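You operate a simulated robot arm through the tools that you are given. There is no shell and no other tool.

You run a simulated robot arm. Do the job below in one go: nothing can be reset, and whatever is moved stays where it is left.

Task
Feed the green plate the lots on the white card, then clamp it in the holder.
Fine: push the empty feeder tray back in. Where these are worked on the way, their far stop is far enough and under half their travel is too little: feeder tray.

Only the result counts: the job must be done as asked and must still hold three seconds after the hand-in. Knocking over, shifting, dropping, spilling or breaking anything else fails it.

Robot
A 6-joint arm with a two-finger parallel gripper, fixed in place. Base frame: the origin is at the foot of the arm, x ahead of it, y to its left, z up; the work surface is at about z = 0.8. Units: m, rad, N and s.
With the tool pointing down near the work surface it reaches from about 0.58 to 0.94 m from the base axis. Its first joint turns from -2.601 to 2.601 rad. Payload 3.43 kg.
Tool frame: the origin (TCP) lies between the finger pads and is the grasp point; the fingertips stand 0.034 m ahead of it; z points along the fingers, y is the line along which they close. The gripper opens to 0.128 m. The fingers are 0.024 m wide and 0.012 m thick; the gripper's body (0.048 by 0.13 m) begins 0.096 m behind the TCP.
Orientation is told as [roll, pitch, yaw] about the base's x, y, z axes, in that order, counted from this pose: with the fingers straight down and closing along the base's y, the tool's x points along the base's -x, its y along +y and its z along -z.

Tools
- The arm moves only by the tool servo_tool. Its arguments are lists of equal length, an entry for each row: "linear": the shift along the tool's x, y, z in units of 30 mm (1.0 is 30 mm), a list of three; "turn": the turn, a rotation vector about the tool's x, y, z in units of 5 degrees (1.0 is 5 degrees), a list of three. In form: {"linear": [[x, y, z], ...], "turn": [[rx, ry, rz], ...]}. A call has 1 to 20 rows; each row shifts and turns the commanded pose from where the row before left it, along the tool's axes as they then stand. "hand" is the opening in per cent of the stroke, from 0 (shut) to 100 (fully open), set as the call begins (left out, the last holds). A call with a number of a shift or a turn outside -1 to 1 is refused whole. Each row takes 0.2 s and may step no farther than 0.05 m and 0.15 rad from the row before; otherwise, or with a gripper value out of range, the whole call is refused. A pose out of reach is approached as far as the arm can. The call stops where the force on the tool passes 50 N (or 10 N more than at its start, if that is more) or the arm is blocked; 0.2 s more then pass. Each finger travels about 0.108 m/s and halts on what it meets, pressing with about 40 N; the grip force reading is that of the motor and also rises with nothing between the fingers. The clock runs only during rows and for 0.2 s after the last one: add rows that do not move to give the fingers time. The reply holds the time, the measured pose of the TCP, the force on the tool along the base axes, the opening and the grip force, in the units named above and with some noise, with the torque about the TCP (base axes, N m) and any sound that the robot's microphone picked up.
- Cameras (640 x 400 px; columns grow to the right, rows downward): "scene" is fixed at [0.0507, -0.6485, 1.5668]; the picture's right is [0.85, -0.53, 0.00], its down [-0.25, -0.41, -0.88] and it looks along [0.46, 0.75, -0.48] (base axes); focal length 337 px, centre (320, 200). "wrist" rides on the gripper at [0.076, -0.011, -0.16] in the tool frame; the picture's right is [0.15, 0.99, 0.00], its down [-0.88, 0.13, -0.46] and it looks along [-0.45, 0.07, 0.89] (tool axes); focal length 234 px, centre (320, 200).
- snapshot(camera): a new picture of that camera. The clock stands still meanwhile.
- slide_trunk(by): slides the trunk up (or, below 0, down) by that many m; the arm rides with it, the base frame stays. It gives what a move gives, with no picture.
- point_at(camera, pixels): for up to 12 pixels [column, row] of the newest picture of that camera ("zoom" is the newest enlarged one), the place [x, y, z] in the base frame of the surface seen there, good to about 0.002 m. The clock stands still meanwhile.
- enlarge(camera, box): a new picture of the part [left, top, right, bottom] of that camera's present view, enlarged. The clock stands still meanwhile.
- finish_job(): hands the job in; it is judged then, once.

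Open the gripper and draw the arm clear of the work before you hand the job in, unless the task says otherwise.

The tools are called by a JSON object that holds its "op" and its "data". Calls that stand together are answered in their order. servo_tool: Moves the arm, as the interface text tells. Its arguments: {"type":"object","properties":{"linear":{"type":"array","items":{"type":"array","items":{"type":"number"}}},"turn":{"type":"array","items":{"type":"array","items":{"type":"number"}}},"hand":{"type":"number"}},"required":["linear","turn"]} The other tools are called the same way: slide_trunk (by) slides the trunk up or down; snapshot (camera) takes a picture; point_at (camera, pixels) gives the place of the surface under pixels of a picture; enlarge (camera, box) takes an enlarged picture of a part of a camera's view; finish_job () hands the job in.

At the start:

```text
time: 0.0
position: [0.8235, 0.0175, 1.1704]
tool_rot: [-0.002, -0.005, -0.001]
force: [20.6, 0.2, -39.9]
moment: [-0.05, 0.42, 0.02]
width: 0.1282
finger_force: 0.0
trunk travel left (down, up): [-0.675, 0.035]
```

scene: 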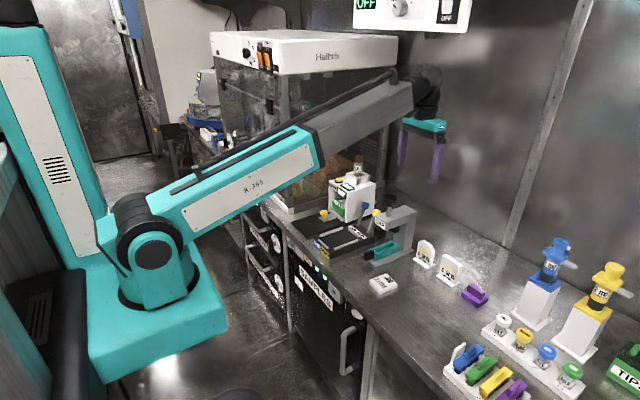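
wrist: 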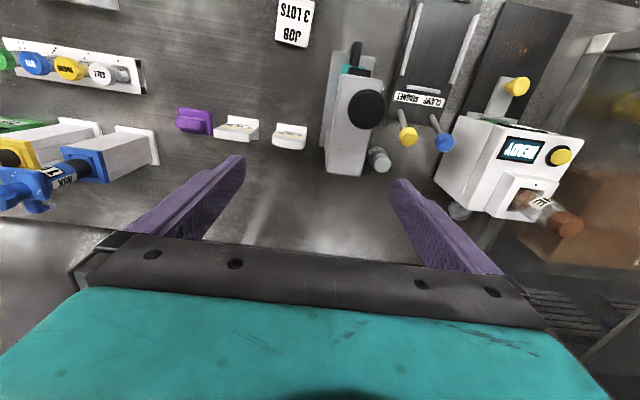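

The first pictures show a card near (384,284) reading "3 LOTS", a row of coloured plates at the lower right, a feeder device near (350,200) and a clamp near (390,240). I'll enlarge these areas to read the details.

{"op": "enlarge", "data": {"camera": "scene", "box": [280, 140, 440, 240]}}

{"op": "enlarge", "data": {"camera": "scene", "box": [350, 190, 510, 310]}}

{"op": "enlarge", "data": {"camera": "scene", "box": [430, 230, 640, 400]}}

{"op": "enlarge", "data": {"camera": "wrist", "box": [270, 0, 630, 260]}}

{"op": "enlarge", "data": {"camera": "scene", "box": [190, 0, 480, 180]}}

```text
4.00 times, centred on (360, 190) of scene
```

zoom: 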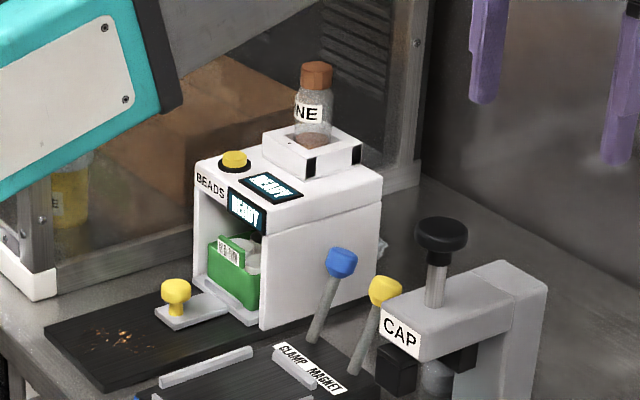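

```text
3.33 times, centred on (430, 250) of scene
```

zoom: 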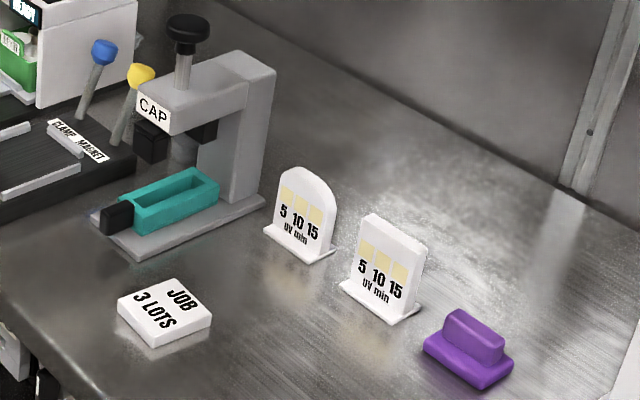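

```text
2.35 times, centred on (535, 315) of scene
```

zoom: 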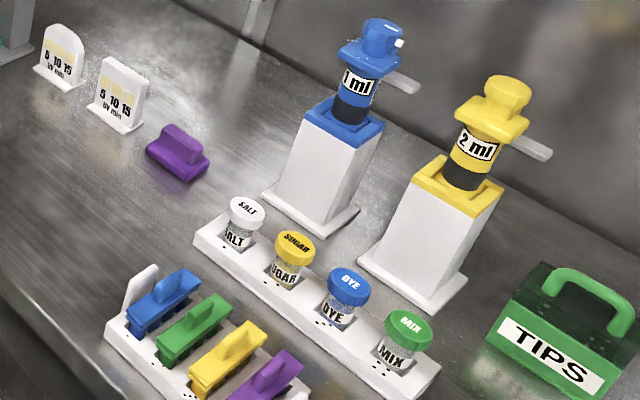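

```text
1.54 times, centred on (450, 130) of wrist
```

zoom: 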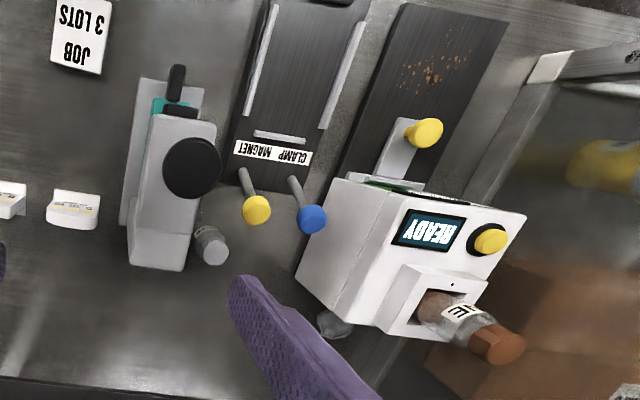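

```text
2.21 times, centred on (335, 90) of scene
```

zoom: 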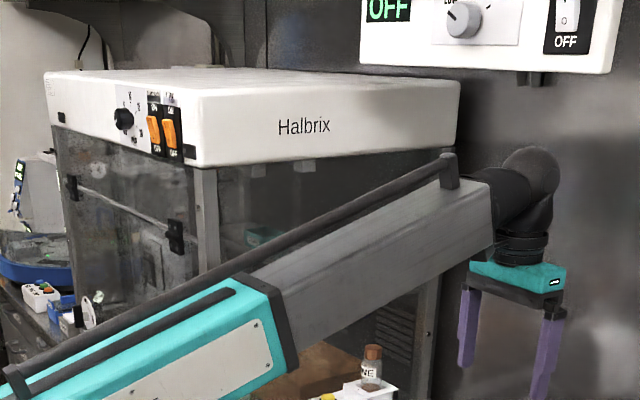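

The feeder (BEADS) shows READY with the green plate in its bay, and the CLAMP MAGNET holder has two levers. I'll measure the main features in the scene picture: button (339,179), tray knob (324,213), plate, holder rails and levers.

{"op": "snapshot", "data": {"camera": "scene"}}

{"op": "snapshot", "data": {"camera": "wrist"}}

{"op": "point_at", "data": {"camera": "scene", "pixels": [[338, 179], [324, 212], [338, 208], [345, 205], [365, 206], [376, 213], [331, 237], [358, 232], [390, 198], [356, 175], [328, 248], [384, 283]]}}

{"op": "point_at", "data": {"camera": "wrist", "pixels": [[516, 87], [560, 156], [408, 137], [443, 142], [418, 98], [407, 45], [466, 48], [505, 105], [480, 140], [365, 108], [355, 70], [500, 40]]}}

```text
taken
```

scene: 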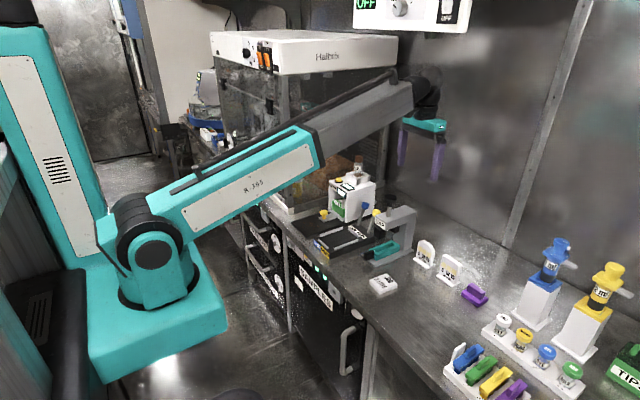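

```text
taken
```

wrist: 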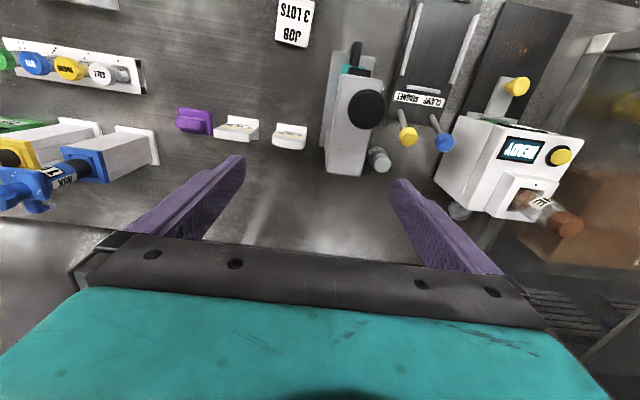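

```text
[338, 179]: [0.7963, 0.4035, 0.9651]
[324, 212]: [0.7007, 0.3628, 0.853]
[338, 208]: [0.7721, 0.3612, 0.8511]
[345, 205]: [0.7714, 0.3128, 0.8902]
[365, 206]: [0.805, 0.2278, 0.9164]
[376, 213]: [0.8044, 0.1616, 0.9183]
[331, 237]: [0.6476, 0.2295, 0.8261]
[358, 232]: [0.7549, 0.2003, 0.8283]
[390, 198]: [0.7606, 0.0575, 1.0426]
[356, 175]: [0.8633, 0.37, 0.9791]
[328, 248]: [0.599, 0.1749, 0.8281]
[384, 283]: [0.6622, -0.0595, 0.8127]
```

```text
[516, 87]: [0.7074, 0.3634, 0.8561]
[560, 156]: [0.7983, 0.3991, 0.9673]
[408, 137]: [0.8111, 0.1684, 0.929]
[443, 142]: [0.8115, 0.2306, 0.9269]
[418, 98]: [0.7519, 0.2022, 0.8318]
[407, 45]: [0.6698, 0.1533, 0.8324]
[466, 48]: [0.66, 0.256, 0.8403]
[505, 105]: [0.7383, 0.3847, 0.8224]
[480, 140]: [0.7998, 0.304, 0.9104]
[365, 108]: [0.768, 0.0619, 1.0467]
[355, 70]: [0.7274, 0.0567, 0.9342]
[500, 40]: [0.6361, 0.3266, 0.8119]
```

Positions agree between the two cameras: button at about (0.797,0.401,0.966), tray knob (0.705,0.363,0.855), levers at (0.81,0.168) and (0.81,0.23). I'll enlarge more tightly on the feeder and the holder before moving.

{"op": "enlarge", "data": {"camera": "scene", "box": [315, 150, 395, 220]}}

{"op": "enlarge", "data": {"camera": "scene", "box": [300, 190, 400, 265]}}

{"op": "enlarge", "data": {"camera": "wrist", "box": [430, 60, 590, 240]}}

{"op": "enlarge", "data": {"camera": "wrist", "box": [370, 0, 590, 150]}}

```text
5.71 times, centred on (355, 185) of scene
```

zoom: 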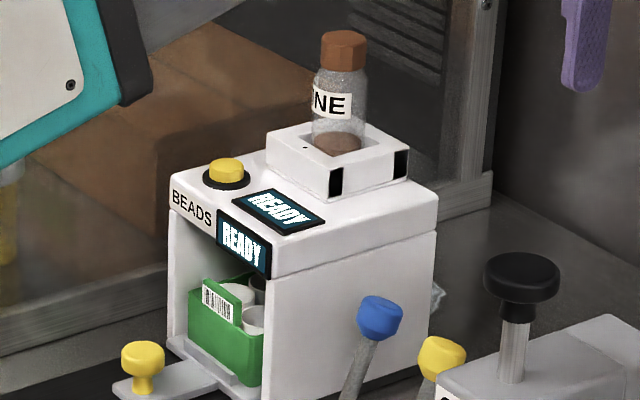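

```text
5.33 times, centred on (350, 228) of scene
```

zoom: 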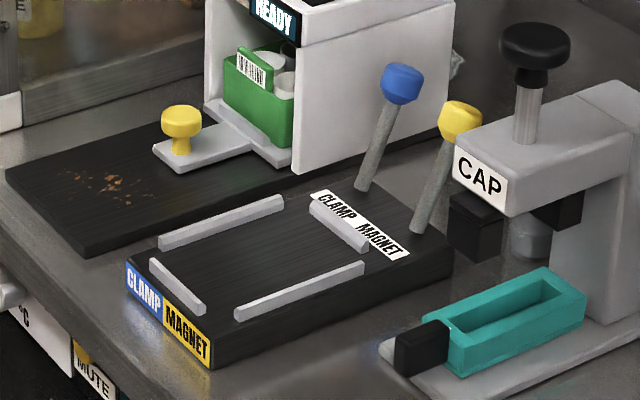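

```text
2.22 times, centred on (510, 150) of wrist
```

zoom: 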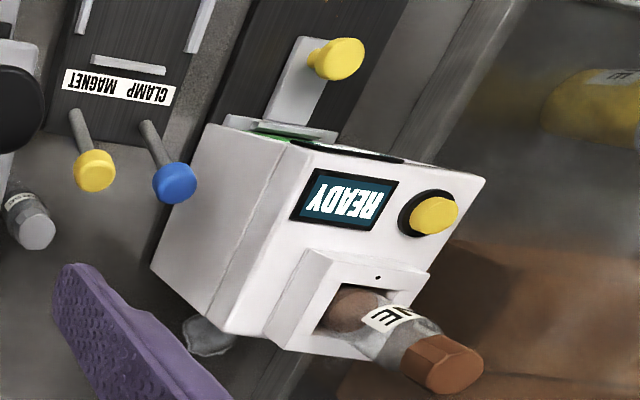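

```text
2.67 times, centred on (480, 75) of wrist
```

zoom: 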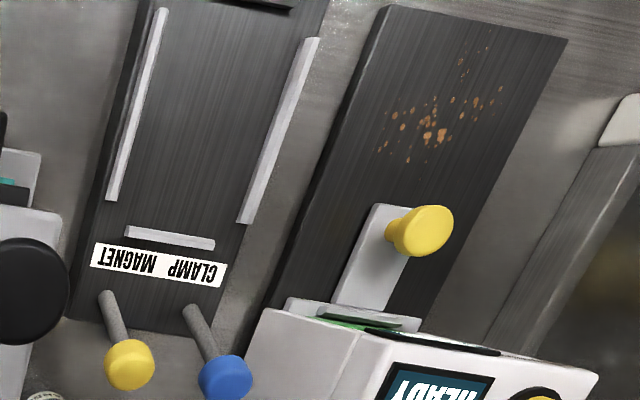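

The front label of the holder reads CLAMP on blue and MAGNET on yellow, so the blue lever is the clamp lever. I'll check obstacle positions next: bottle top (359,157), hood edges, and the arm's clearance near the feeder.

{"op": "point_at", "data": {"camera": "scene", "pixels": [[359, 158], [358, 170], [284, 210], [292, 190], [380, 160], [375, 188], [340, 190], [329, 196], [352, 193], [374, 182], [372, 172], [305, 185]]}}

{"op": "point_at", "data": {"camera": "wrist", "pixels": [[565, 223], [540, 205], [600, 45], [560, 90], [575, 135], [467, 118], [436, 185], [515, 216], [520, 170], [556, 180], [500, 190], [625, 60]]}}

```text
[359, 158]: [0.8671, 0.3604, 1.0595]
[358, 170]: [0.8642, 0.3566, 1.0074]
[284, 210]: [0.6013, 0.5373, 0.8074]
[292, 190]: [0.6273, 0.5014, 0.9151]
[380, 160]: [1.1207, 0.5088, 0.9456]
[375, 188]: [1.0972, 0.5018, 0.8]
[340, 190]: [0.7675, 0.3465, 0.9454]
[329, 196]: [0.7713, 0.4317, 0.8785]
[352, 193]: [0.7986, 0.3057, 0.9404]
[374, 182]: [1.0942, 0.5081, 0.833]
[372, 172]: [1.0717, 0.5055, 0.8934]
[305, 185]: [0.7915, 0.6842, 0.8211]
```

```text
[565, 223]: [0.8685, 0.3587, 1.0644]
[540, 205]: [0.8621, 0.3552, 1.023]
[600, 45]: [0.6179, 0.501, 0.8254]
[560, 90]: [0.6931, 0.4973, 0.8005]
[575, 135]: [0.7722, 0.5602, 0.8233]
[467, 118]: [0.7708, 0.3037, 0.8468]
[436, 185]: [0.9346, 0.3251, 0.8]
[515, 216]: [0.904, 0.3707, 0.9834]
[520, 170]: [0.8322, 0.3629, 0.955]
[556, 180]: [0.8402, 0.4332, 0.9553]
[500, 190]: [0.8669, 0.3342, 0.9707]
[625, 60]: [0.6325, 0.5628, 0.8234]
```

The hood's side wall stands at y≈0.50 and the bottle top is at z≈1.065. I'll check the hood top and the wall panel heights before swinging the arm left.

{"op": "point_at", "data": {"camera": "scene", "pixels": [[390, 40], [395, 68], [290, 72], [280, 50], [400, 25], [460, 30], [400, 6], [450, 15], [410, 125], [440, 128], [430, 90], [385, 95]]}}

{"op": "servo_tool", "data": {"linear": [[0, 0, 0]], "turn": [[0, 0, 0]], "hand": 0}}

```text
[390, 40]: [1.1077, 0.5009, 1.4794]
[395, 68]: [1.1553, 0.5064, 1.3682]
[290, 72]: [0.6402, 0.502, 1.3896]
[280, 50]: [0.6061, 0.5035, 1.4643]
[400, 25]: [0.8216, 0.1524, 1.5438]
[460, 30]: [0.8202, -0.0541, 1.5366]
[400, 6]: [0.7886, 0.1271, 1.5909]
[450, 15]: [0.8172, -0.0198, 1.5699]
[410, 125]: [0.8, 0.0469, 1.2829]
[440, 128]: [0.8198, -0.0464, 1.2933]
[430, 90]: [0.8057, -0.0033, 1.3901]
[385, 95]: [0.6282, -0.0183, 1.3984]
```

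```text
time: 0.4
position: [0.822, 0.0179, 1.1702]
tool_rot: [-0.001, -0.007, -0.001]
force: [9.5, 0.9, -17.1]
moment: [-0.1, 0.35, -0.05]
width: 0.0447
finger_force: 0.0
trunk travel left (down, up): [-0.675, 0.035]
```

The hood spans z up to about 1.48 at y≥0.50 and the overhead panel is above z 1.53, so a move at z 1.17 is clear. I'll close the fingers and slide left above the button, to about (0.797,0.401).

{"op": "servo_tool", "data": {"linear": [[0.064, 0.982, 0], [0.064, 0.982, 0], [0.064, 0.982, 0], [0.064, 0.982, 0], [0.064, 0.982, 0], [0.064, 0.982, 0], [0.064, 0.982, 0], [0.064, 0.982, 0], [0.064, 0.982, 0], [0.064, 0.982, 0], [0.064, 0.982, 0], [0.064, 0.982, 0], [0.064, 0.982, 0], [0, 0, 0], [0, 0, 0]], "turn": [[0, 0, 0], [0, 0, 0], [0, 0, 0], [0, 0, 0], [0, 0, 0], [0, 0, 0], [0, 0, 0], [0, 0, 0], [0, 0, 0], [0, 0, 0], [0, 0, 0], [0, 0, 0], [0, 0, 0], [0, 0, 0], [0, 0, 0]], "hand": 0}}

{"op": "snapshot", "data": {"camera": "wrist"}}

{"op": "snapshot", "data": {"camera": "scene"}}

```text
time: 3.6
position: [0.7974, 0.4, 1.1711]
tool_rot: [-0.001, -0.004, 0.0]
force: [0.2, -0.4, 0.4]
moment: [-0.02, -0.01, 0.0]
width: 0.0
finger_force: 32.6
trunk travel left (down, up): [-0.675, 0.035]
```

```text
taken
```

wrist: 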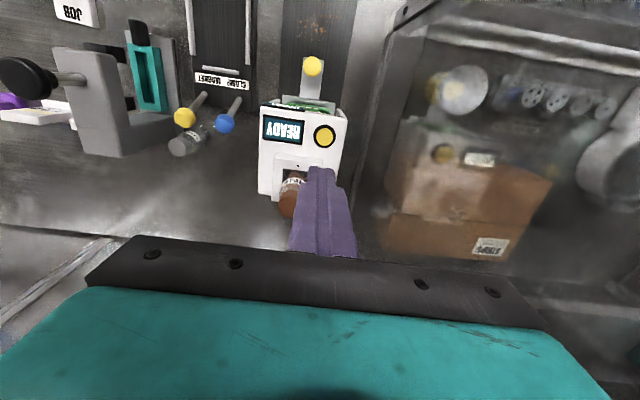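

```text
taken
```

scene: 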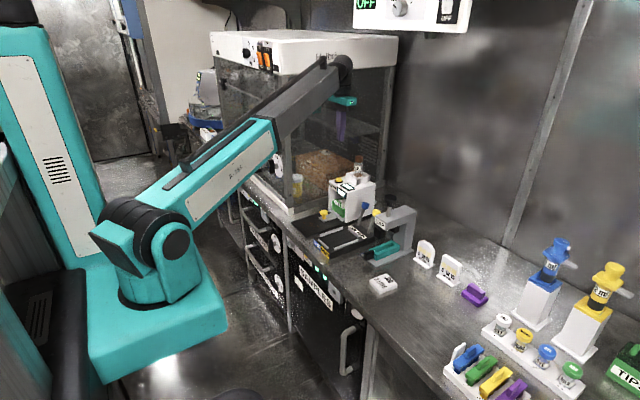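

The arm now stands above the feeder and the force reads near zero. I'll enlarge the wrist view on the button (323,136), display, tray and bottle to check alignment.

{"op": "enlarge", "data": {"camera": "wrist", "box": [240, 40, 370, 220]}}

{"op": "point_at", "data": {"camera": "wrist", "pixels": [[323, 136], [313, 66], [296, 198], [288, 190], [282, 130], [185, 117], [225, 122]]}}

```text
2.22 times, centred on (305, 130) of wrist
```

zoom: 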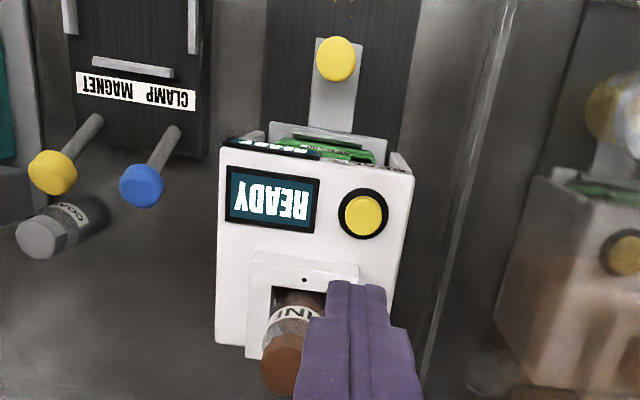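

```text
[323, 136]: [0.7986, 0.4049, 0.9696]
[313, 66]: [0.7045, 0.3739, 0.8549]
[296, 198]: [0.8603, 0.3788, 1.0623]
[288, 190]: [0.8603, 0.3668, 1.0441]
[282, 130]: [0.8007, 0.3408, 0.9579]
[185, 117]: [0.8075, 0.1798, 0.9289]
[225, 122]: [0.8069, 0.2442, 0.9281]
```

The button centre is at about (0.798,0.403,0.968), right below the closed fingertips; a second bottle ("COA...") stands behind the levers. I'll lower to about 1.5 cm above the button and look.

{"op": "servo_tool", "data": {"linear": [[0, 0.05, 1], [0, 0.05, 1], [0, 0, 1], [0, 0, 1], [0, 0, 1], [0, 0, 0.3], [0, 0, 0]], "turn": [[0, 0, 0], [0, 0, 0], [0, 0, 0], [0, 0, 0], [0, 0, 0], [0, 0, 0], [0, 0, 0]], "hand": 0}}

{"op": "enlarge", "data": {"camera": "scene", "box": [310, 130, 400, 220]}}

{"op": "snapshot", "data": {"camera": "wrist"}}

```text
time: 5.2
position: [0.7985, 0.4056, 1.0114]
tool_rot: [0.001, -0.004, 0.0]
force: [0.1, -1.0, 0.2]
moment: [-0.02, 0.02, 0.0]
width: 0.0
finger_force: 32.6
trunk travel left (down, up): [-0.675, 0.035]
```

```text
4.44 times, centred on (355, 175) of scene
```

zoom: 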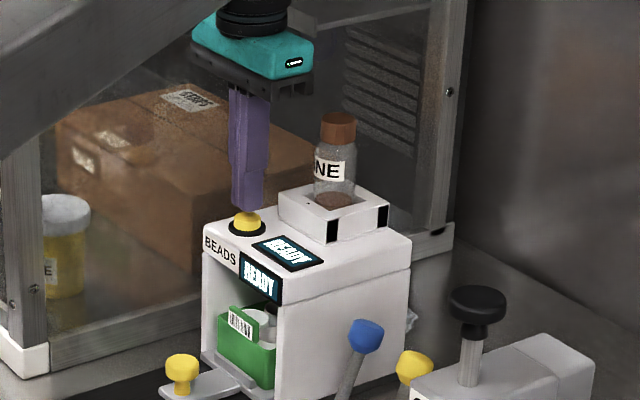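

```text
taken
```

wrist: 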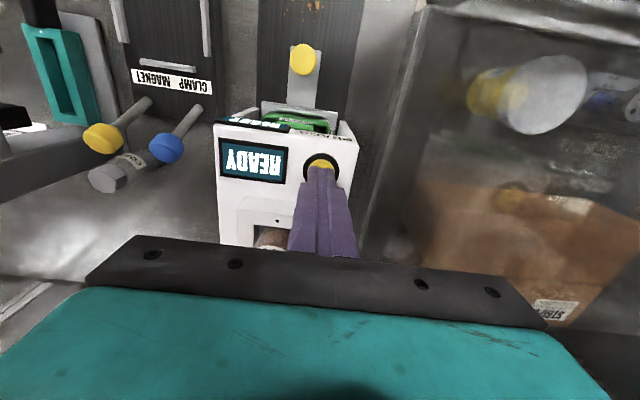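

The fingertips hover about 1 cm over the yellow button at zoom (247,222), centred. I'll press down in 3 mm steps and watch force and sound.

{"op": "servo_tool", "data": {"linear": [[0, 0, 0.1], [0, 0, 0.1], [0, 0, 0.1], [0, 0, 0.1]], "turn": [[0, 0, 0], [0, 0, 0], [0, 0, 0], [0, 0, 0]], "hand": 0}}

{"op": "enlarge", "data": {"camera": "scene", "box": [310, 130, 400, 220]}}

```text
time: 6.2
position: [0.7978, 0.4053, 0.999]
tool_rot: [0.0, -0.005, 0.0]
force: [-0.4, 0.8, 1.8]
moment: [0.03, 0.01, 0.0]
width: 0.0
finger_force: 33.0
trunk travel left (down, up): [-0.675, 0.035]
```

```text
4.44 times, centred on (355, 175) of scene
```

zoom: 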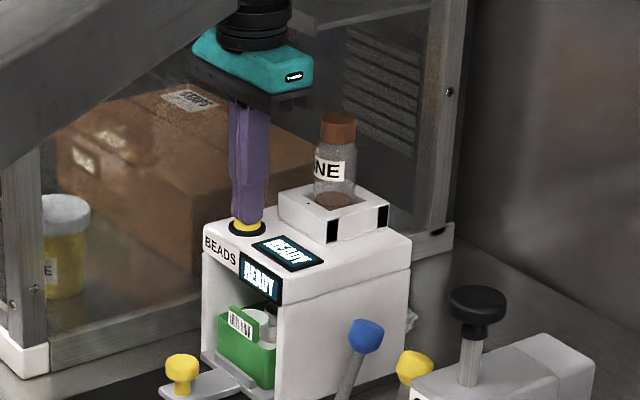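

Contact is just beginning (about 1.8 N) and the display still says READY. I press another 4 mm in small steps.

{"op": "servo_tool", "data": {"linear": [[0, 0, 0.07], [0, 0, 0.07]], "turn": [[0, 0, 0], [0, 0, 0]], "hand": 0}}

{"op": "enlarge", "data": {"camera": "scene", "box": [310, 130, 400, 220]}}

```text
time: 6.8
position: [0.7981, 0.405, 0.994]
tool_rot: [0.0, -0.005, 0.0]
force: [-0.7, 2.2, 6.8]
moment: [0.05, 0.03, 0.04]
width: 0.0
finger_force: 32.4
trunk travel left (down, up): [-0.675, 0.035]
heard: click
```

```text
4.44 times, centred on (355, 175) of scene
```

zoom: 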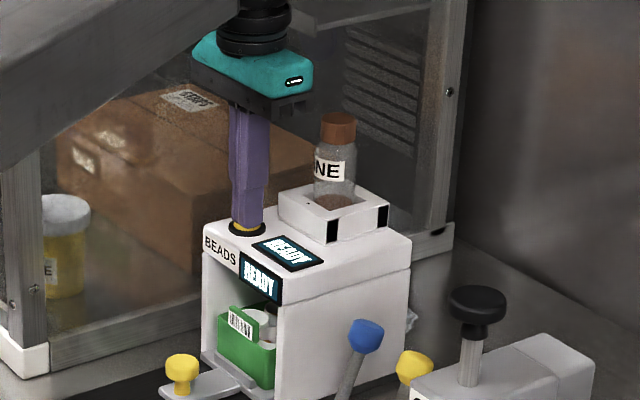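

A click was heard, so the press registered. I'll release by rising about 10 mm and watch the display.

{"op": "servo_tool", "data": {"linear": [[0, 0, -0.15], [0, 0, -0.25], [0, 0, 0]], "turn": [[0, 0, 0], [0, 0, 0], [0, 0, 0]], "hand": 0}}

{"op": "enlarge", "data": {"camera": "scene", "box": [310, 130, 400, 220]}}

```text
time: 7.6
position: [0.7995, 0.4047, 1.0072]
tool_rot: [0.0, -0.003, 0.0]
force: [0.8, 0.7, 0.1]
moment: [0.02, 0.01, -0.03]
width: 0.0002
finger_force: 33.5
trunk travel left (down, up): [-0.675, 0.035]
```

```text
4.44 times, centred on (355, 175) of scene
```

zoom: 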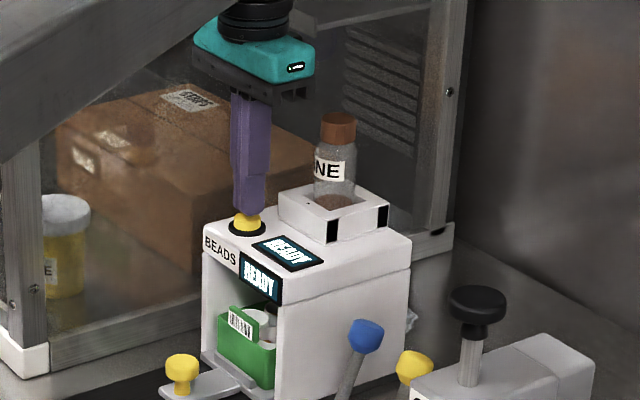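

The button has popped back up but the display still reads READY. I'll wait about a second and look at both displays more closely.

{"op": "servo_tool", "data": {"linear": [[0, 0, 0], [0, 0, 0], [0, 0, 0], [0, 0, 0]], "turn": [[0, 0, 0], [0, 0, 0], [0, 0, 0], [0, 0, 0]], "hand": 0}}

{"op": "enlarge", "data": {"camera": "scene", "box": [330, 160, 390, 210]}}

{"op": "enlarge", "data": {"camera": "wrist", "box": [190, 80, 370, 250]}}

```text
time: 8.6
position: [0.7987, 0.4042, 1.0086]
tool_rot: [0.001, -0.005, -0.001]
force: [-0.3, -0.4, -0.1]
moment: [-0.01, -0.02, 0.01]
width: 0.0
finger_force: 33.2
trunk travel left (down, up): [-0.675, 0.035]
```

```text
8.00 times, centred on (360, 185) of scene
```

zoom: 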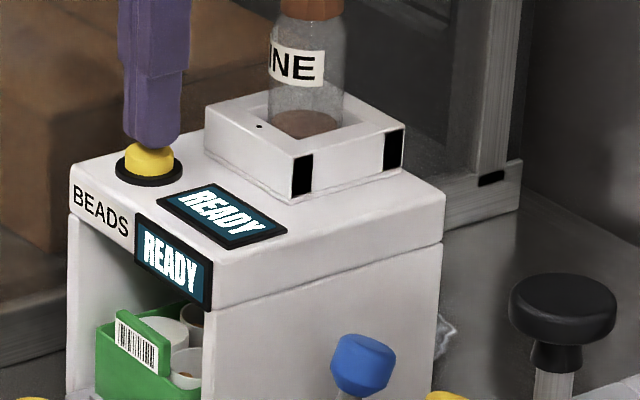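

```text
2.35 times, centred on (280, 165) of wrist
```

zoom: 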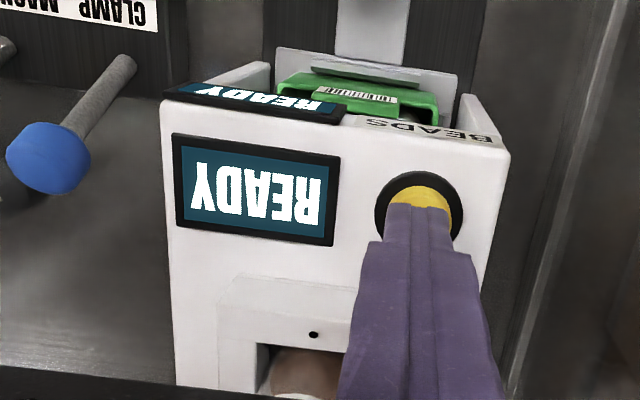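

The front tube of the green plate may now hold brown specks at zoom (185,375). I'll enlarge tightly on the plate to compare.

{"op": "enlarge", "data": {"camera": "scene", "box": [338, 192, 362, 212]}}

{"op": "enlarge", "data": {"camera": "scene", "box": [345, 152, 375, 182]}}

```text
16.00 times, centred on (350, 202) of scene
```

zoom: 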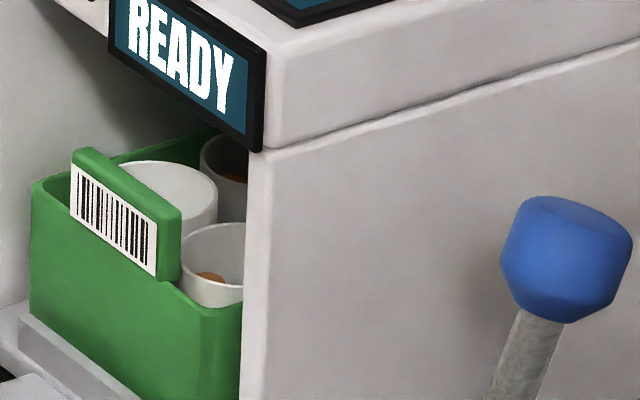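

```text
13.33 times, centred on (360, 167) of scene
```

zoom: 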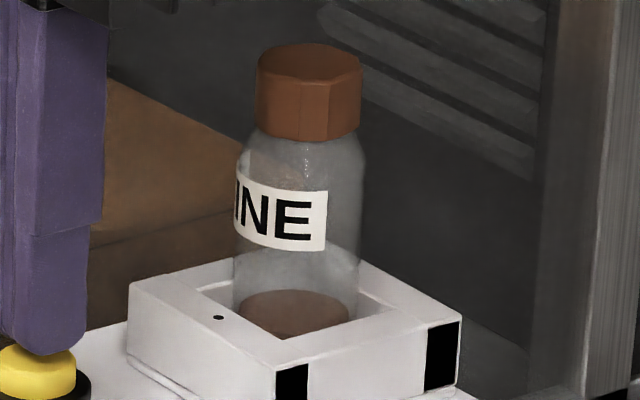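

Brown grains now show in the front tube (210,278) and the back tube, which looked clean before, so one press fed one lot. I'll do the second press the same way.

{"op": "servo_tool", "data": {"linear": [[0, 0, 0.15], [0, 0, 0.15], [0, 0, 0.1], [0, 0, 0.07]], "turn": [[0, 0, 0], [0, 0, 0], [0, 0, 0], [0, 0, 0]], "hand": 0}}

{"op": "enlarge", "data": {"camera": "scene", "box": [330, 160, 390, 210]}}

```text
time: 9.6
position: [0.7979, 0.4055, 0.9956]
tool_rot: [-0.002, -0.006, -0.002]
force: [1.5, 0.3, 6.9]
moment: [0.0, -0.1, -0.03]
width: 0.0
finger_force: 32.7
trunk travel left (down, up): [-0.675, 0.035]
heard: click
```

```text
8.00 times, centred on (360, 185) of scene
```

zoom: 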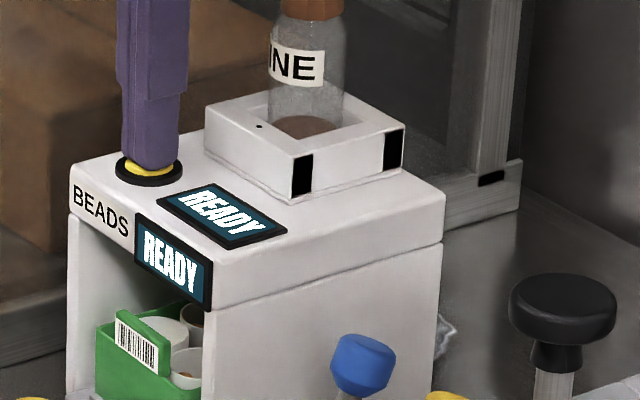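

A second click was heard at 6.9 N. I'll release the button, wait and check the grains.

{"op": "servo_tool", "data": {"linear": [[0, 0, -0.15], [0, 0, -0.25], [0, 0, 0], [0, 0, 0], [0, 0, 0], [0, 0, 0], [0, 0, 0]], "turn": [[0, 0, 0], [0, 0, 0], [0, 0, 0], [0, 0, 0], [0, 0, 0], [0, 0, 0], [0, 0, 0]], "hand": 0}}

{"op": "enlarge", "data": {"camera": "scene", "box": [338, 192, 362, 212]}}

{"op": "enlarge", "data": {"camera": "scene", "box": [330, 160, 390, 210]}}

```text
time: 11.2
position: [0.7996, 0.4051, 1.0057]
tool_rot: [0.001, -0.004, -0.001]
force: [-0.3, 0.7, 0.6]
moment: [0.0, 0.03, 0.01]
width: 0.0
finger_force: 32.8
trunk travel left (down, up): [-0.675, 0.035]
```

```text
16.00 times, centred on (350, 202) of scene
```

zoom: 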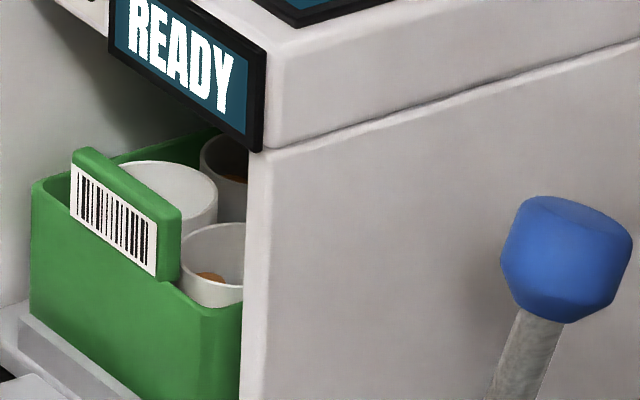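

```text
8.00 times, centred on (360, 185) of scene
```

zoom: 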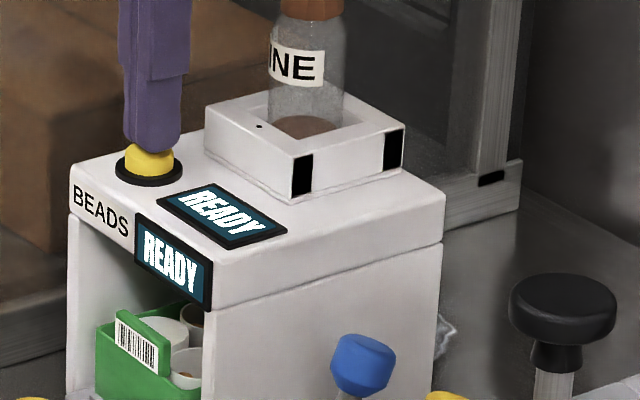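

Grains look unchanged in the front tube, so I want other evidence. I'll re-zoom on the bottle to compare its fill level with the picture after press one, and look at the plate from the wrist camera.

{"op": "enlarge", "data": {"camera": "scene", "box": [345, 152, 375, 182]}}

{"op": "enlarge", "data": {"camera": "scene", "box": [315, 150, 395, 220]}}

{"op": "enlarge", "data": {"camera": "wrist", "box": [230, 90, 350, 160]}}

```text
13.33 times, centred on (360, 167) of scene
```

zoom: 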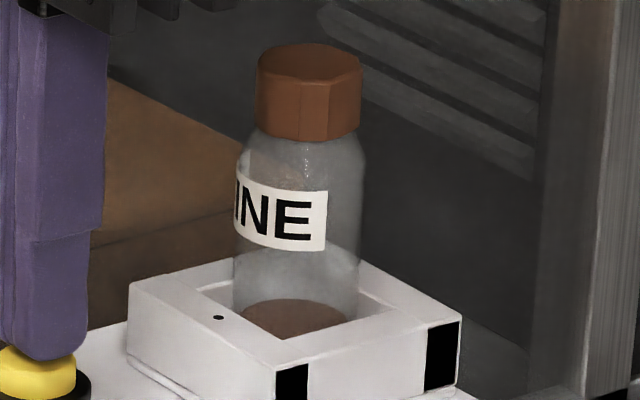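

```text
5.71 times, centred on (355, 185) of scene
```

zoom: 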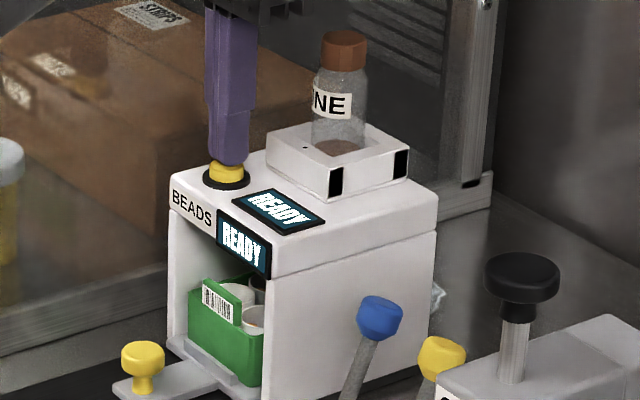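

```text
5.33 times, centred on (290, 125) of wrist
```

zoom: 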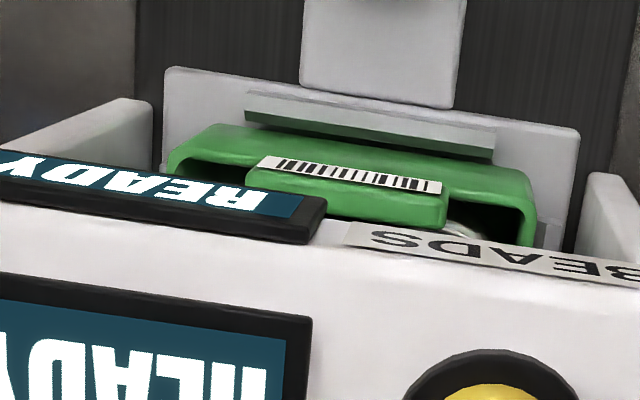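

The bottle's fill surface has dropped from zoom row ~290 to ~299 between presses one and two, so each press feeds a lot. Now I make the third and last press.

{"op": "servo_tool", "data": {"linear": [[0, 0, 0.15], [0, 0, 0.15], [0, 0, 0.1], [0, 0, 0.05]], "turn": [[0, 0, 0], [0, 0, 0], [0, 0, 0], [0, 0, 0]], "hand": 0}}

{"op": "enlarge", "data": {"camera": "scene", "box": [345, 152, 375, 182]}}

```text
time: 12.2
position: [0.7973, 0.4046, 0.9928]
tool_rot: [0.001, -0.007, -0.001]
force: [5.4, 2.9, 16.7]
moment: [0.11, -0.24, -0.03]
width: 0.0004
finger_force: 33.0
trunk travel left (down, up): [-0.675, 0.035]
heard: click
```

```text
13.33 times, centred on (360, 167) of scene
```

zoom: 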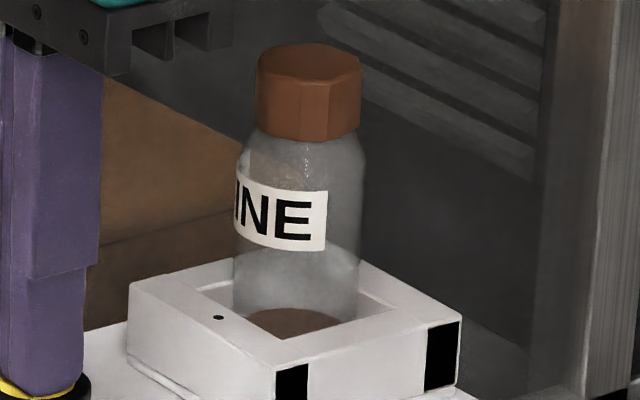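

The third click came and the bottle level dropped again to row ~308. All three lots are fed; I rise straight up clear of the button to z≈1.15.

{"op": "servo_tool", "data": {"linear": [[0, 0, -0.4], [0, 0, -0.8], [0, 0, -1], [0, 0, -1], [0, 0, -1], [0, 0, -1], [0, 0, 0]], "turn": [[0, 0, 0], [0, 0, 0], [0, 0, 0], [0, 0, 0], [0, 0, 0], [0, 0, 0], [0, 0, 0]], "hand": 0}}

{"op": "enlarge", "data": {"camera": "scene", "box": [330, 160, 390, 210]}}

{"op": "snapshot", "data": {"camera": "wrist"}}

```text
time: 13.8
position: [0.7989, 0.4059, 1.1466]
tool_rot: [0.0, -0.002, 0.001]
force: [0.2, 0.0, 0.4]
moment: [0.0, 0.01, -0.04]
width: 0.0
finger_force: 32.7
trunk travel left (down, up): [-0.675, 0.035]
```

```text
8.00 times, centred on (360, 185) of scene
```

zoom: 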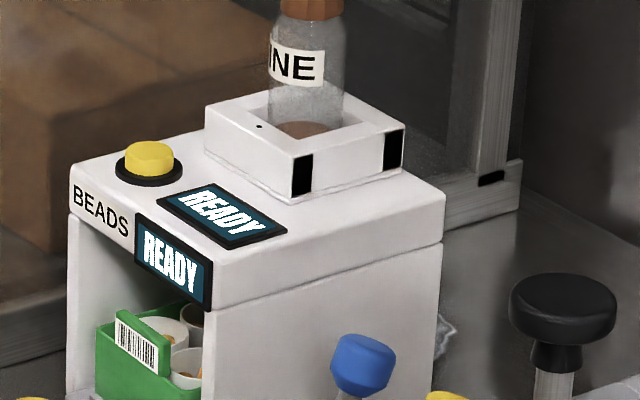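

```text
taken
```

wrist: 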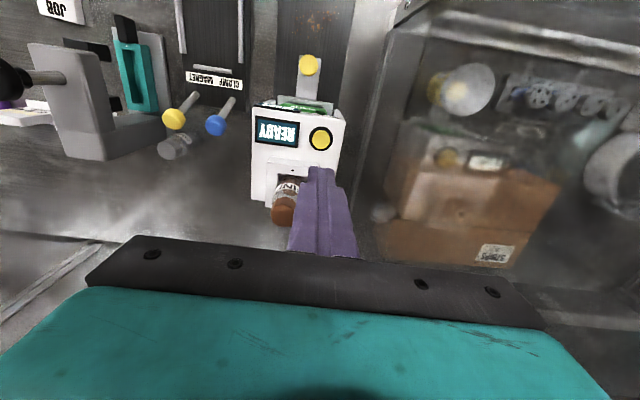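

Grains now show in several tubes and the display is READY. Next I move above the tray knob at about (0.705,0.367) and open the fingers to about 7 cm, stopping at TCP z≈0.96.

{"op": "servo_tool", "data": {"linear": [[0.78, -0.32, 0], [0.78, -0.32, 0], [0.78, -0.32, 0], [0.78, -0.32, 0], [0, 0, 1], [0, 0, 1], [0, 0, 1], [0, 0, 1], [0, 0, 1], [0, 0, 1], [0, 0, 0], [0, 0, 0]], "turn": [[0, 0, 0], [0, 0, 0], [0, 0, 0], [0, 0, 0], [0, 0, 0], [0, 0, 0], [0, 0, 0], [0, 0, 0], [0, 0, 0], [0, 0, 0], [0, 0, 0], [0, 0, 0]], "hand": 55}}

{"op": "snapshot", "data": {"camera": "wrist"}}

{"op": "enlarge", "data": {"camera": "scene", "box": [290, 160, 390, 250]}}

```text
time: 16.4
position: [0.7071, 0.3653, 0.9666]
tool_rot: [0.0, -0.004, -0.001]
force: [-0.3, 0.0, -0.2]
moment: [-0.04, 0.01, 0.0]
width: 0.0706
finger_force: 0.0
trunk travel left (down, up): [-0.675, 0.035]
```

```text
taken
```

wrist: 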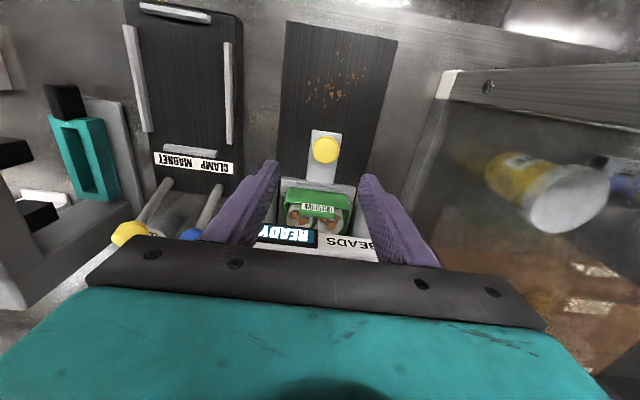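

```text
4.44 times, centred on (340, 205) of scene
```

zoom: 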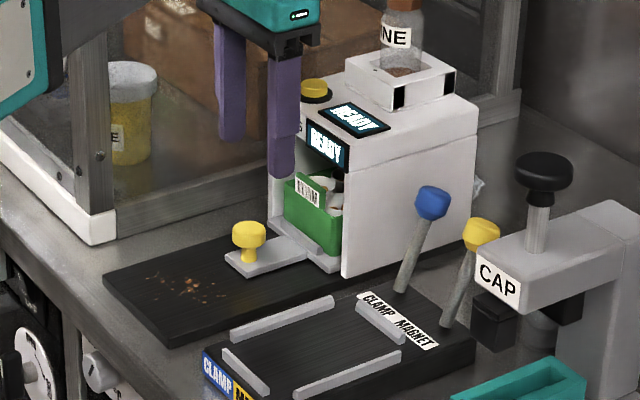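

The open fingers are above the tray region; the knob shows at wrist (326,149). I'll measure the knob, plate and holder rails from this closer view.

{"op": "point_at", "data": {"camera": "wrist", "pixels": [[326, 149], [326, 138], [314, 149], [338, 149], [322, 172], [318, 207], [128, 30], [150, 128], [229, 45], [229, 143], [190, 152], [175, 12]]}}

{"op": "enlarge", "data": {"camera": "wrist", "box": [260, 110, 390, 250]}}

{"op": "enlarge", "data": {"camera": "wrist", "box": [100, 0, 260, 240]}}

```text
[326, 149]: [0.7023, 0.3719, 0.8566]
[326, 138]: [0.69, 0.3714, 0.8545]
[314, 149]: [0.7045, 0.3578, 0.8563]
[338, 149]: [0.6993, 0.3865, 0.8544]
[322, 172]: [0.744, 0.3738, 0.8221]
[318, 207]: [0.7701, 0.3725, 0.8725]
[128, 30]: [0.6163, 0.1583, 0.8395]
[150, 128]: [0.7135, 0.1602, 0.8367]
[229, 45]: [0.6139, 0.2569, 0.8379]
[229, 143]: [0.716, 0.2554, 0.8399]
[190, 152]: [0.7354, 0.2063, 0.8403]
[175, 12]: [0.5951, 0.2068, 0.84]
```

```text
2.86 times, centred on (325, 180) of wrist
```

zoom: 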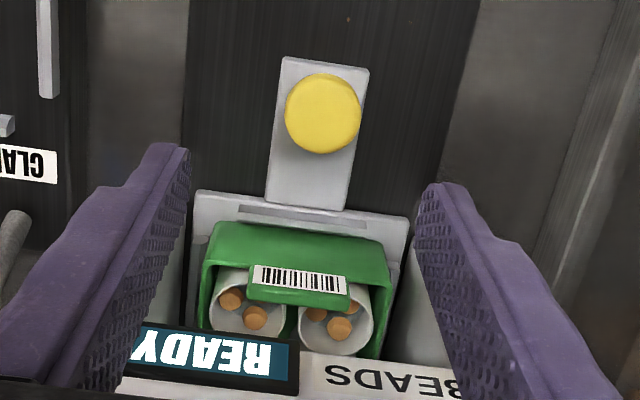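

```text
1.67 times, centred on (180, 120) of wrist
```

zoom: 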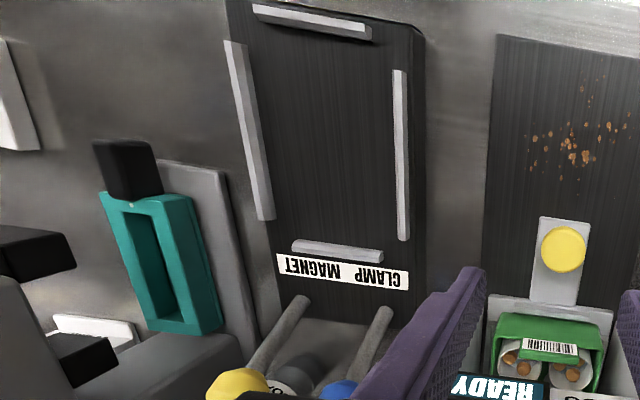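

The knob centre is (0.703,0.372) with top z 0.857 and ~29 mm across; two tubes with brown grains are visible. I align over the knob and lower until the tips are at z≈0.835.

{"op": "servo_tool", "data": {"linear": [[0.13, 0.22, 0.5], [0, 0, 1], [0, 0, 1], [0, 0, 0.75], [0, 0, 0]], "turn": [[0, 0, 0], [0, 0, 0], [0, 0, 0], [0, 0, 0], [0, 0, 0]], "hand": 55}}

{"op": "enlarge", "data": {"camera": "scene", "box": [290, 160, 390, 250]}}

{"op": "snapshot", "data": {"camera": "wrist"}}

```text
time: 17.6
position: [0.7031, 0.371, 0.8704]
tool_rot: [0.002, -0.003, -0.001]
force: [0.3, -0.7, 0.3]
moment: [-0.01, 0.02, -0.03]
width: 0.0704
finger_force: 0.0
trunk travel left (down, up): [-0.675, 0.035]
```

```text
4.44 times, centred on (340, 205) of scene
```

zoom: 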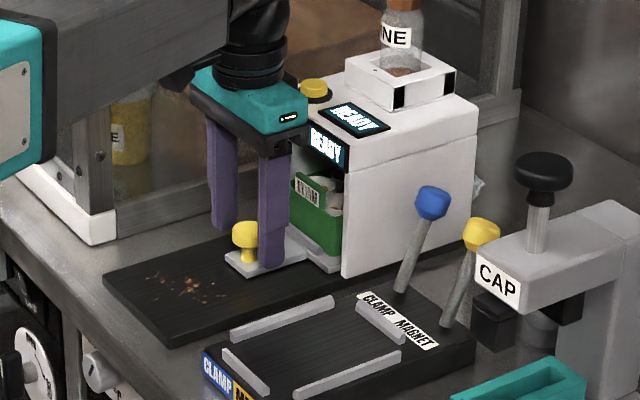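

```text
taken
```

wrist: 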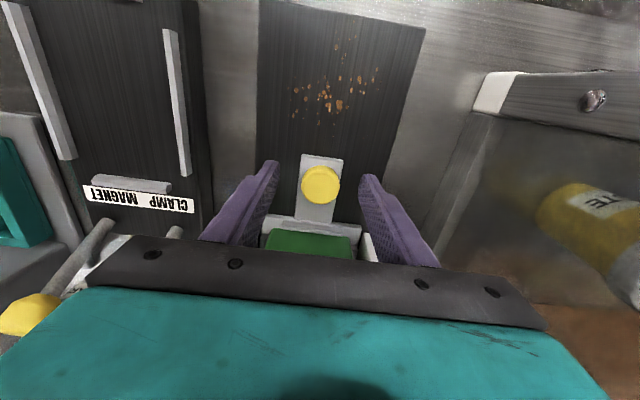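

The fingers straddle the yellow knob at wrist (321,185). I close the hand on it.

{"op": "servo_tool", "data": {"linear": [[0, 0, 0], [0, 0, 0], [0, 0, 0], [0, 0, 0]], "turn": [[0, 0, 0], [0, 0, 0], [0, 0, 0], [0, 0, 0]], "hand": 0}}

{"op": "enlarge", "data": {"camera": "scene", "box": [290, 160, 390, 250]}}

```text
time: 18.6
position: [0.7024, 0.3721, 0.8703]
tool_rot: [0.001, -0.005, 0.001]
force: [-0.4, 4.5, -1.6]
moment: [0.16, -0.07, 0.03]
width: 0.0311
finger_force: 45.0
trunk travel left (down, up): [-0.675, 0.035]
```

```text
4.44 times, centred on (340, 205) of scene
```

zoom: 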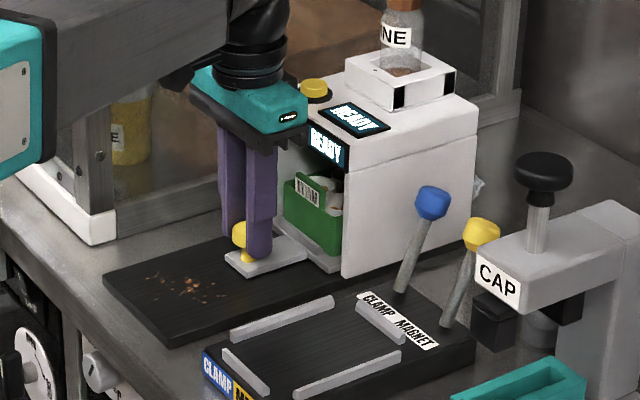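

The knob is gripped at 31 mm width. I pull the tray gently toward the robot (-x) by 5 cm and watch the force.

{"op": "servo_tool", "data": {"linear": [[0.15, 0, 0], [0.25, 0, 0], [0.3, 0, 0], [0.3, 0, 0], [0.3, 0, 0], [0.25, 0, 0], [0.12, 0, 0]], "turn": [[0, 0, 0], [0, 0, 0], [0, 0, 0], [0, 0, 0], [0, 0, 0], [0, 0, 0], [0, 0, 0]], "hand": 0}}

{"op": "enlarge", "data": {"camera": "scene", "box": [290, 160, 390, 250]}}

```text
time: 20.2
position: [0.6514, 0.3721, 0.87]
tool_rot: [0.003, -0.006, 0.0]
force: [1.6, 2.7, 9.9]
moment: [0.02, 0.1, -0.01]
width: 0.0311
finger_force: 45.1
trunk travel left (down, up): [-0.675, 0.035]
```

```text
4.44 times, centred on (340, 205) of scene
```

zoom: 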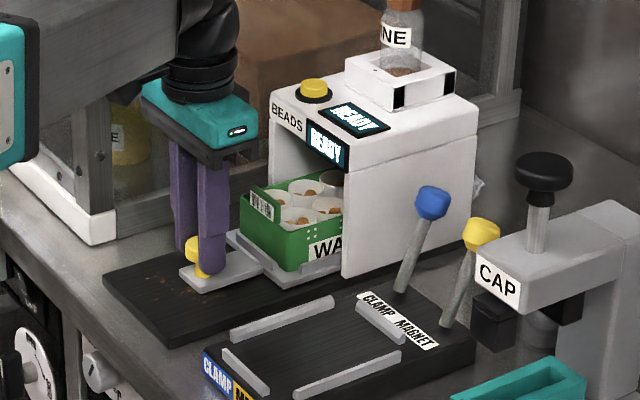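

The tray slides freely, bringing the green plate (side label "WA…") out. I pull another 5 cm.

{"op": "servo_tool", "data": {"linear": [[0.15, 0, 0], [0.25, 0, 0], [0.3, 0, 0], [0.3, 0, 0], [0.3, 0, 0], [0.25, 0, 0], [0.12, 0, 0]], "turn": [[0, 0, 0], [0, 0, 0], [0, 0, 0], [0, 0, 0], [0, 0, 0], [0, 0, 0], [0, 0, 0]], "hand": 0}}

{"op": "enlarge", "data": {"camera": "scene", "box": [290, 160, 390, 250]}}

```text
time: 21.8
position: [0.6003, 0.3716, 0.8696]
tool_rot: [-0.001, -0.008, 0.0]
force: [0.9, -1.5, 23.5]
moment: [-0.03, -0.24, 0.0]
width: 0.0312
finger_force: 44.9
trunk travel left (down, up): [-0.675, 0.035]
```

```text
4.44 times, centred on (340, 205) of scene
```

zoom: 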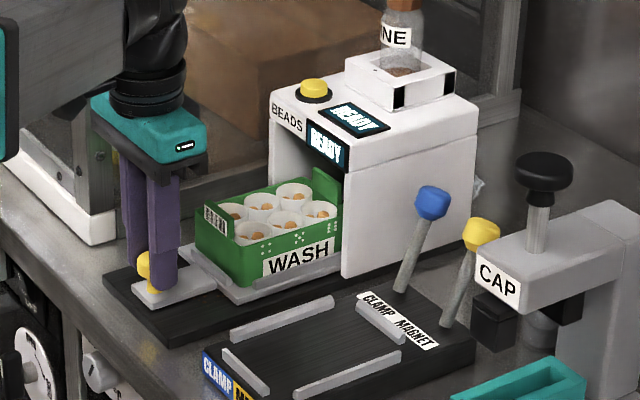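

The WASH plate with six tubes of grains is nearly out; the upward force is 23 N, so I ease up slightly while pulling 3 cm more toward the far stop.

{"op": "servo_tool", "data": {"linear": [[0, 0, -0.03], [0.15, 0, -0.005], [0.2, 0, -0.005], [0.2, 0, -0.005], [0.2, 0, -0.005], [0.15, 0, -0.005], [0.1, 0, -0.005]], "turn": [[0, 0, 0], [0, 0, 0], [0, 0, 0], [0, 0, 0], [0, 0, 0], [0, 0, 0], [0, 0, 0]], "hand": 0}}

{"op": "enlarge", "data": {"camera": "scene", "box": [290, 160, 390, 250]}}

```text
time: 23.4
position: [0.5726, 0.3716, 0.8707]
tool_rot: [0.0, -0.002, 0.0]
force: [0.7, -7.8, 0.6]
moment: [-0.05, -0.21, 0.1]
width: 0.0308
finger_force: 44.9
trunk travel left (down, up): [-0.675, 0.035]
```

```text
4.44 times, centred on (340, 205) of scene
```

zoom: 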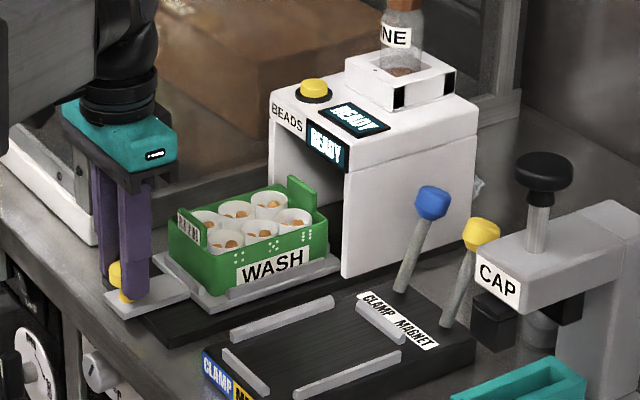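

The plate is fully out of the bay. I'll measure its corners, fins and the tray rails in this zoom before letting go of the knob.

{"op": "point_at", "data": {"camera": "zoom", "pixels": [[300, 183], [316, 198], [183, 215], [205, 248], [325, 222], [213, 285], [328, 250], [240, 232], [275, 292], [330, 262], [170, 230], [172, 260]]}}

{"op": "enlarge", "data": {"camera": "scene", "box": [310, 190, 370, 240]}}

```text
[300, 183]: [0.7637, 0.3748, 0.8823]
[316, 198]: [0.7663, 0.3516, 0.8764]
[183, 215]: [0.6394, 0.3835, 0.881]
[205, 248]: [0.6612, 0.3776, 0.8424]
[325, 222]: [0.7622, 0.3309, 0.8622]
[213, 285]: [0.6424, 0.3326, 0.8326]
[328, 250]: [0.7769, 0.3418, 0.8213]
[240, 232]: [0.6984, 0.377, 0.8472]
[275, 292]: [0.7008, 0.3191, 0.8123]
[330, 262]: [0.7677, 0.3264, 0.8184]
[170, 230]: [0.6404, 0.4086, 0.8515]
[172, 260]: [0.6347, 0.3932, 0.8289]
```

```text
8.00 times, centred on (340, 215) of scene
```

zoom: 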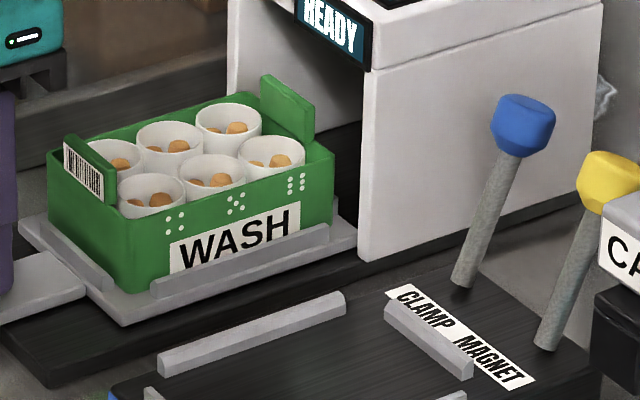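

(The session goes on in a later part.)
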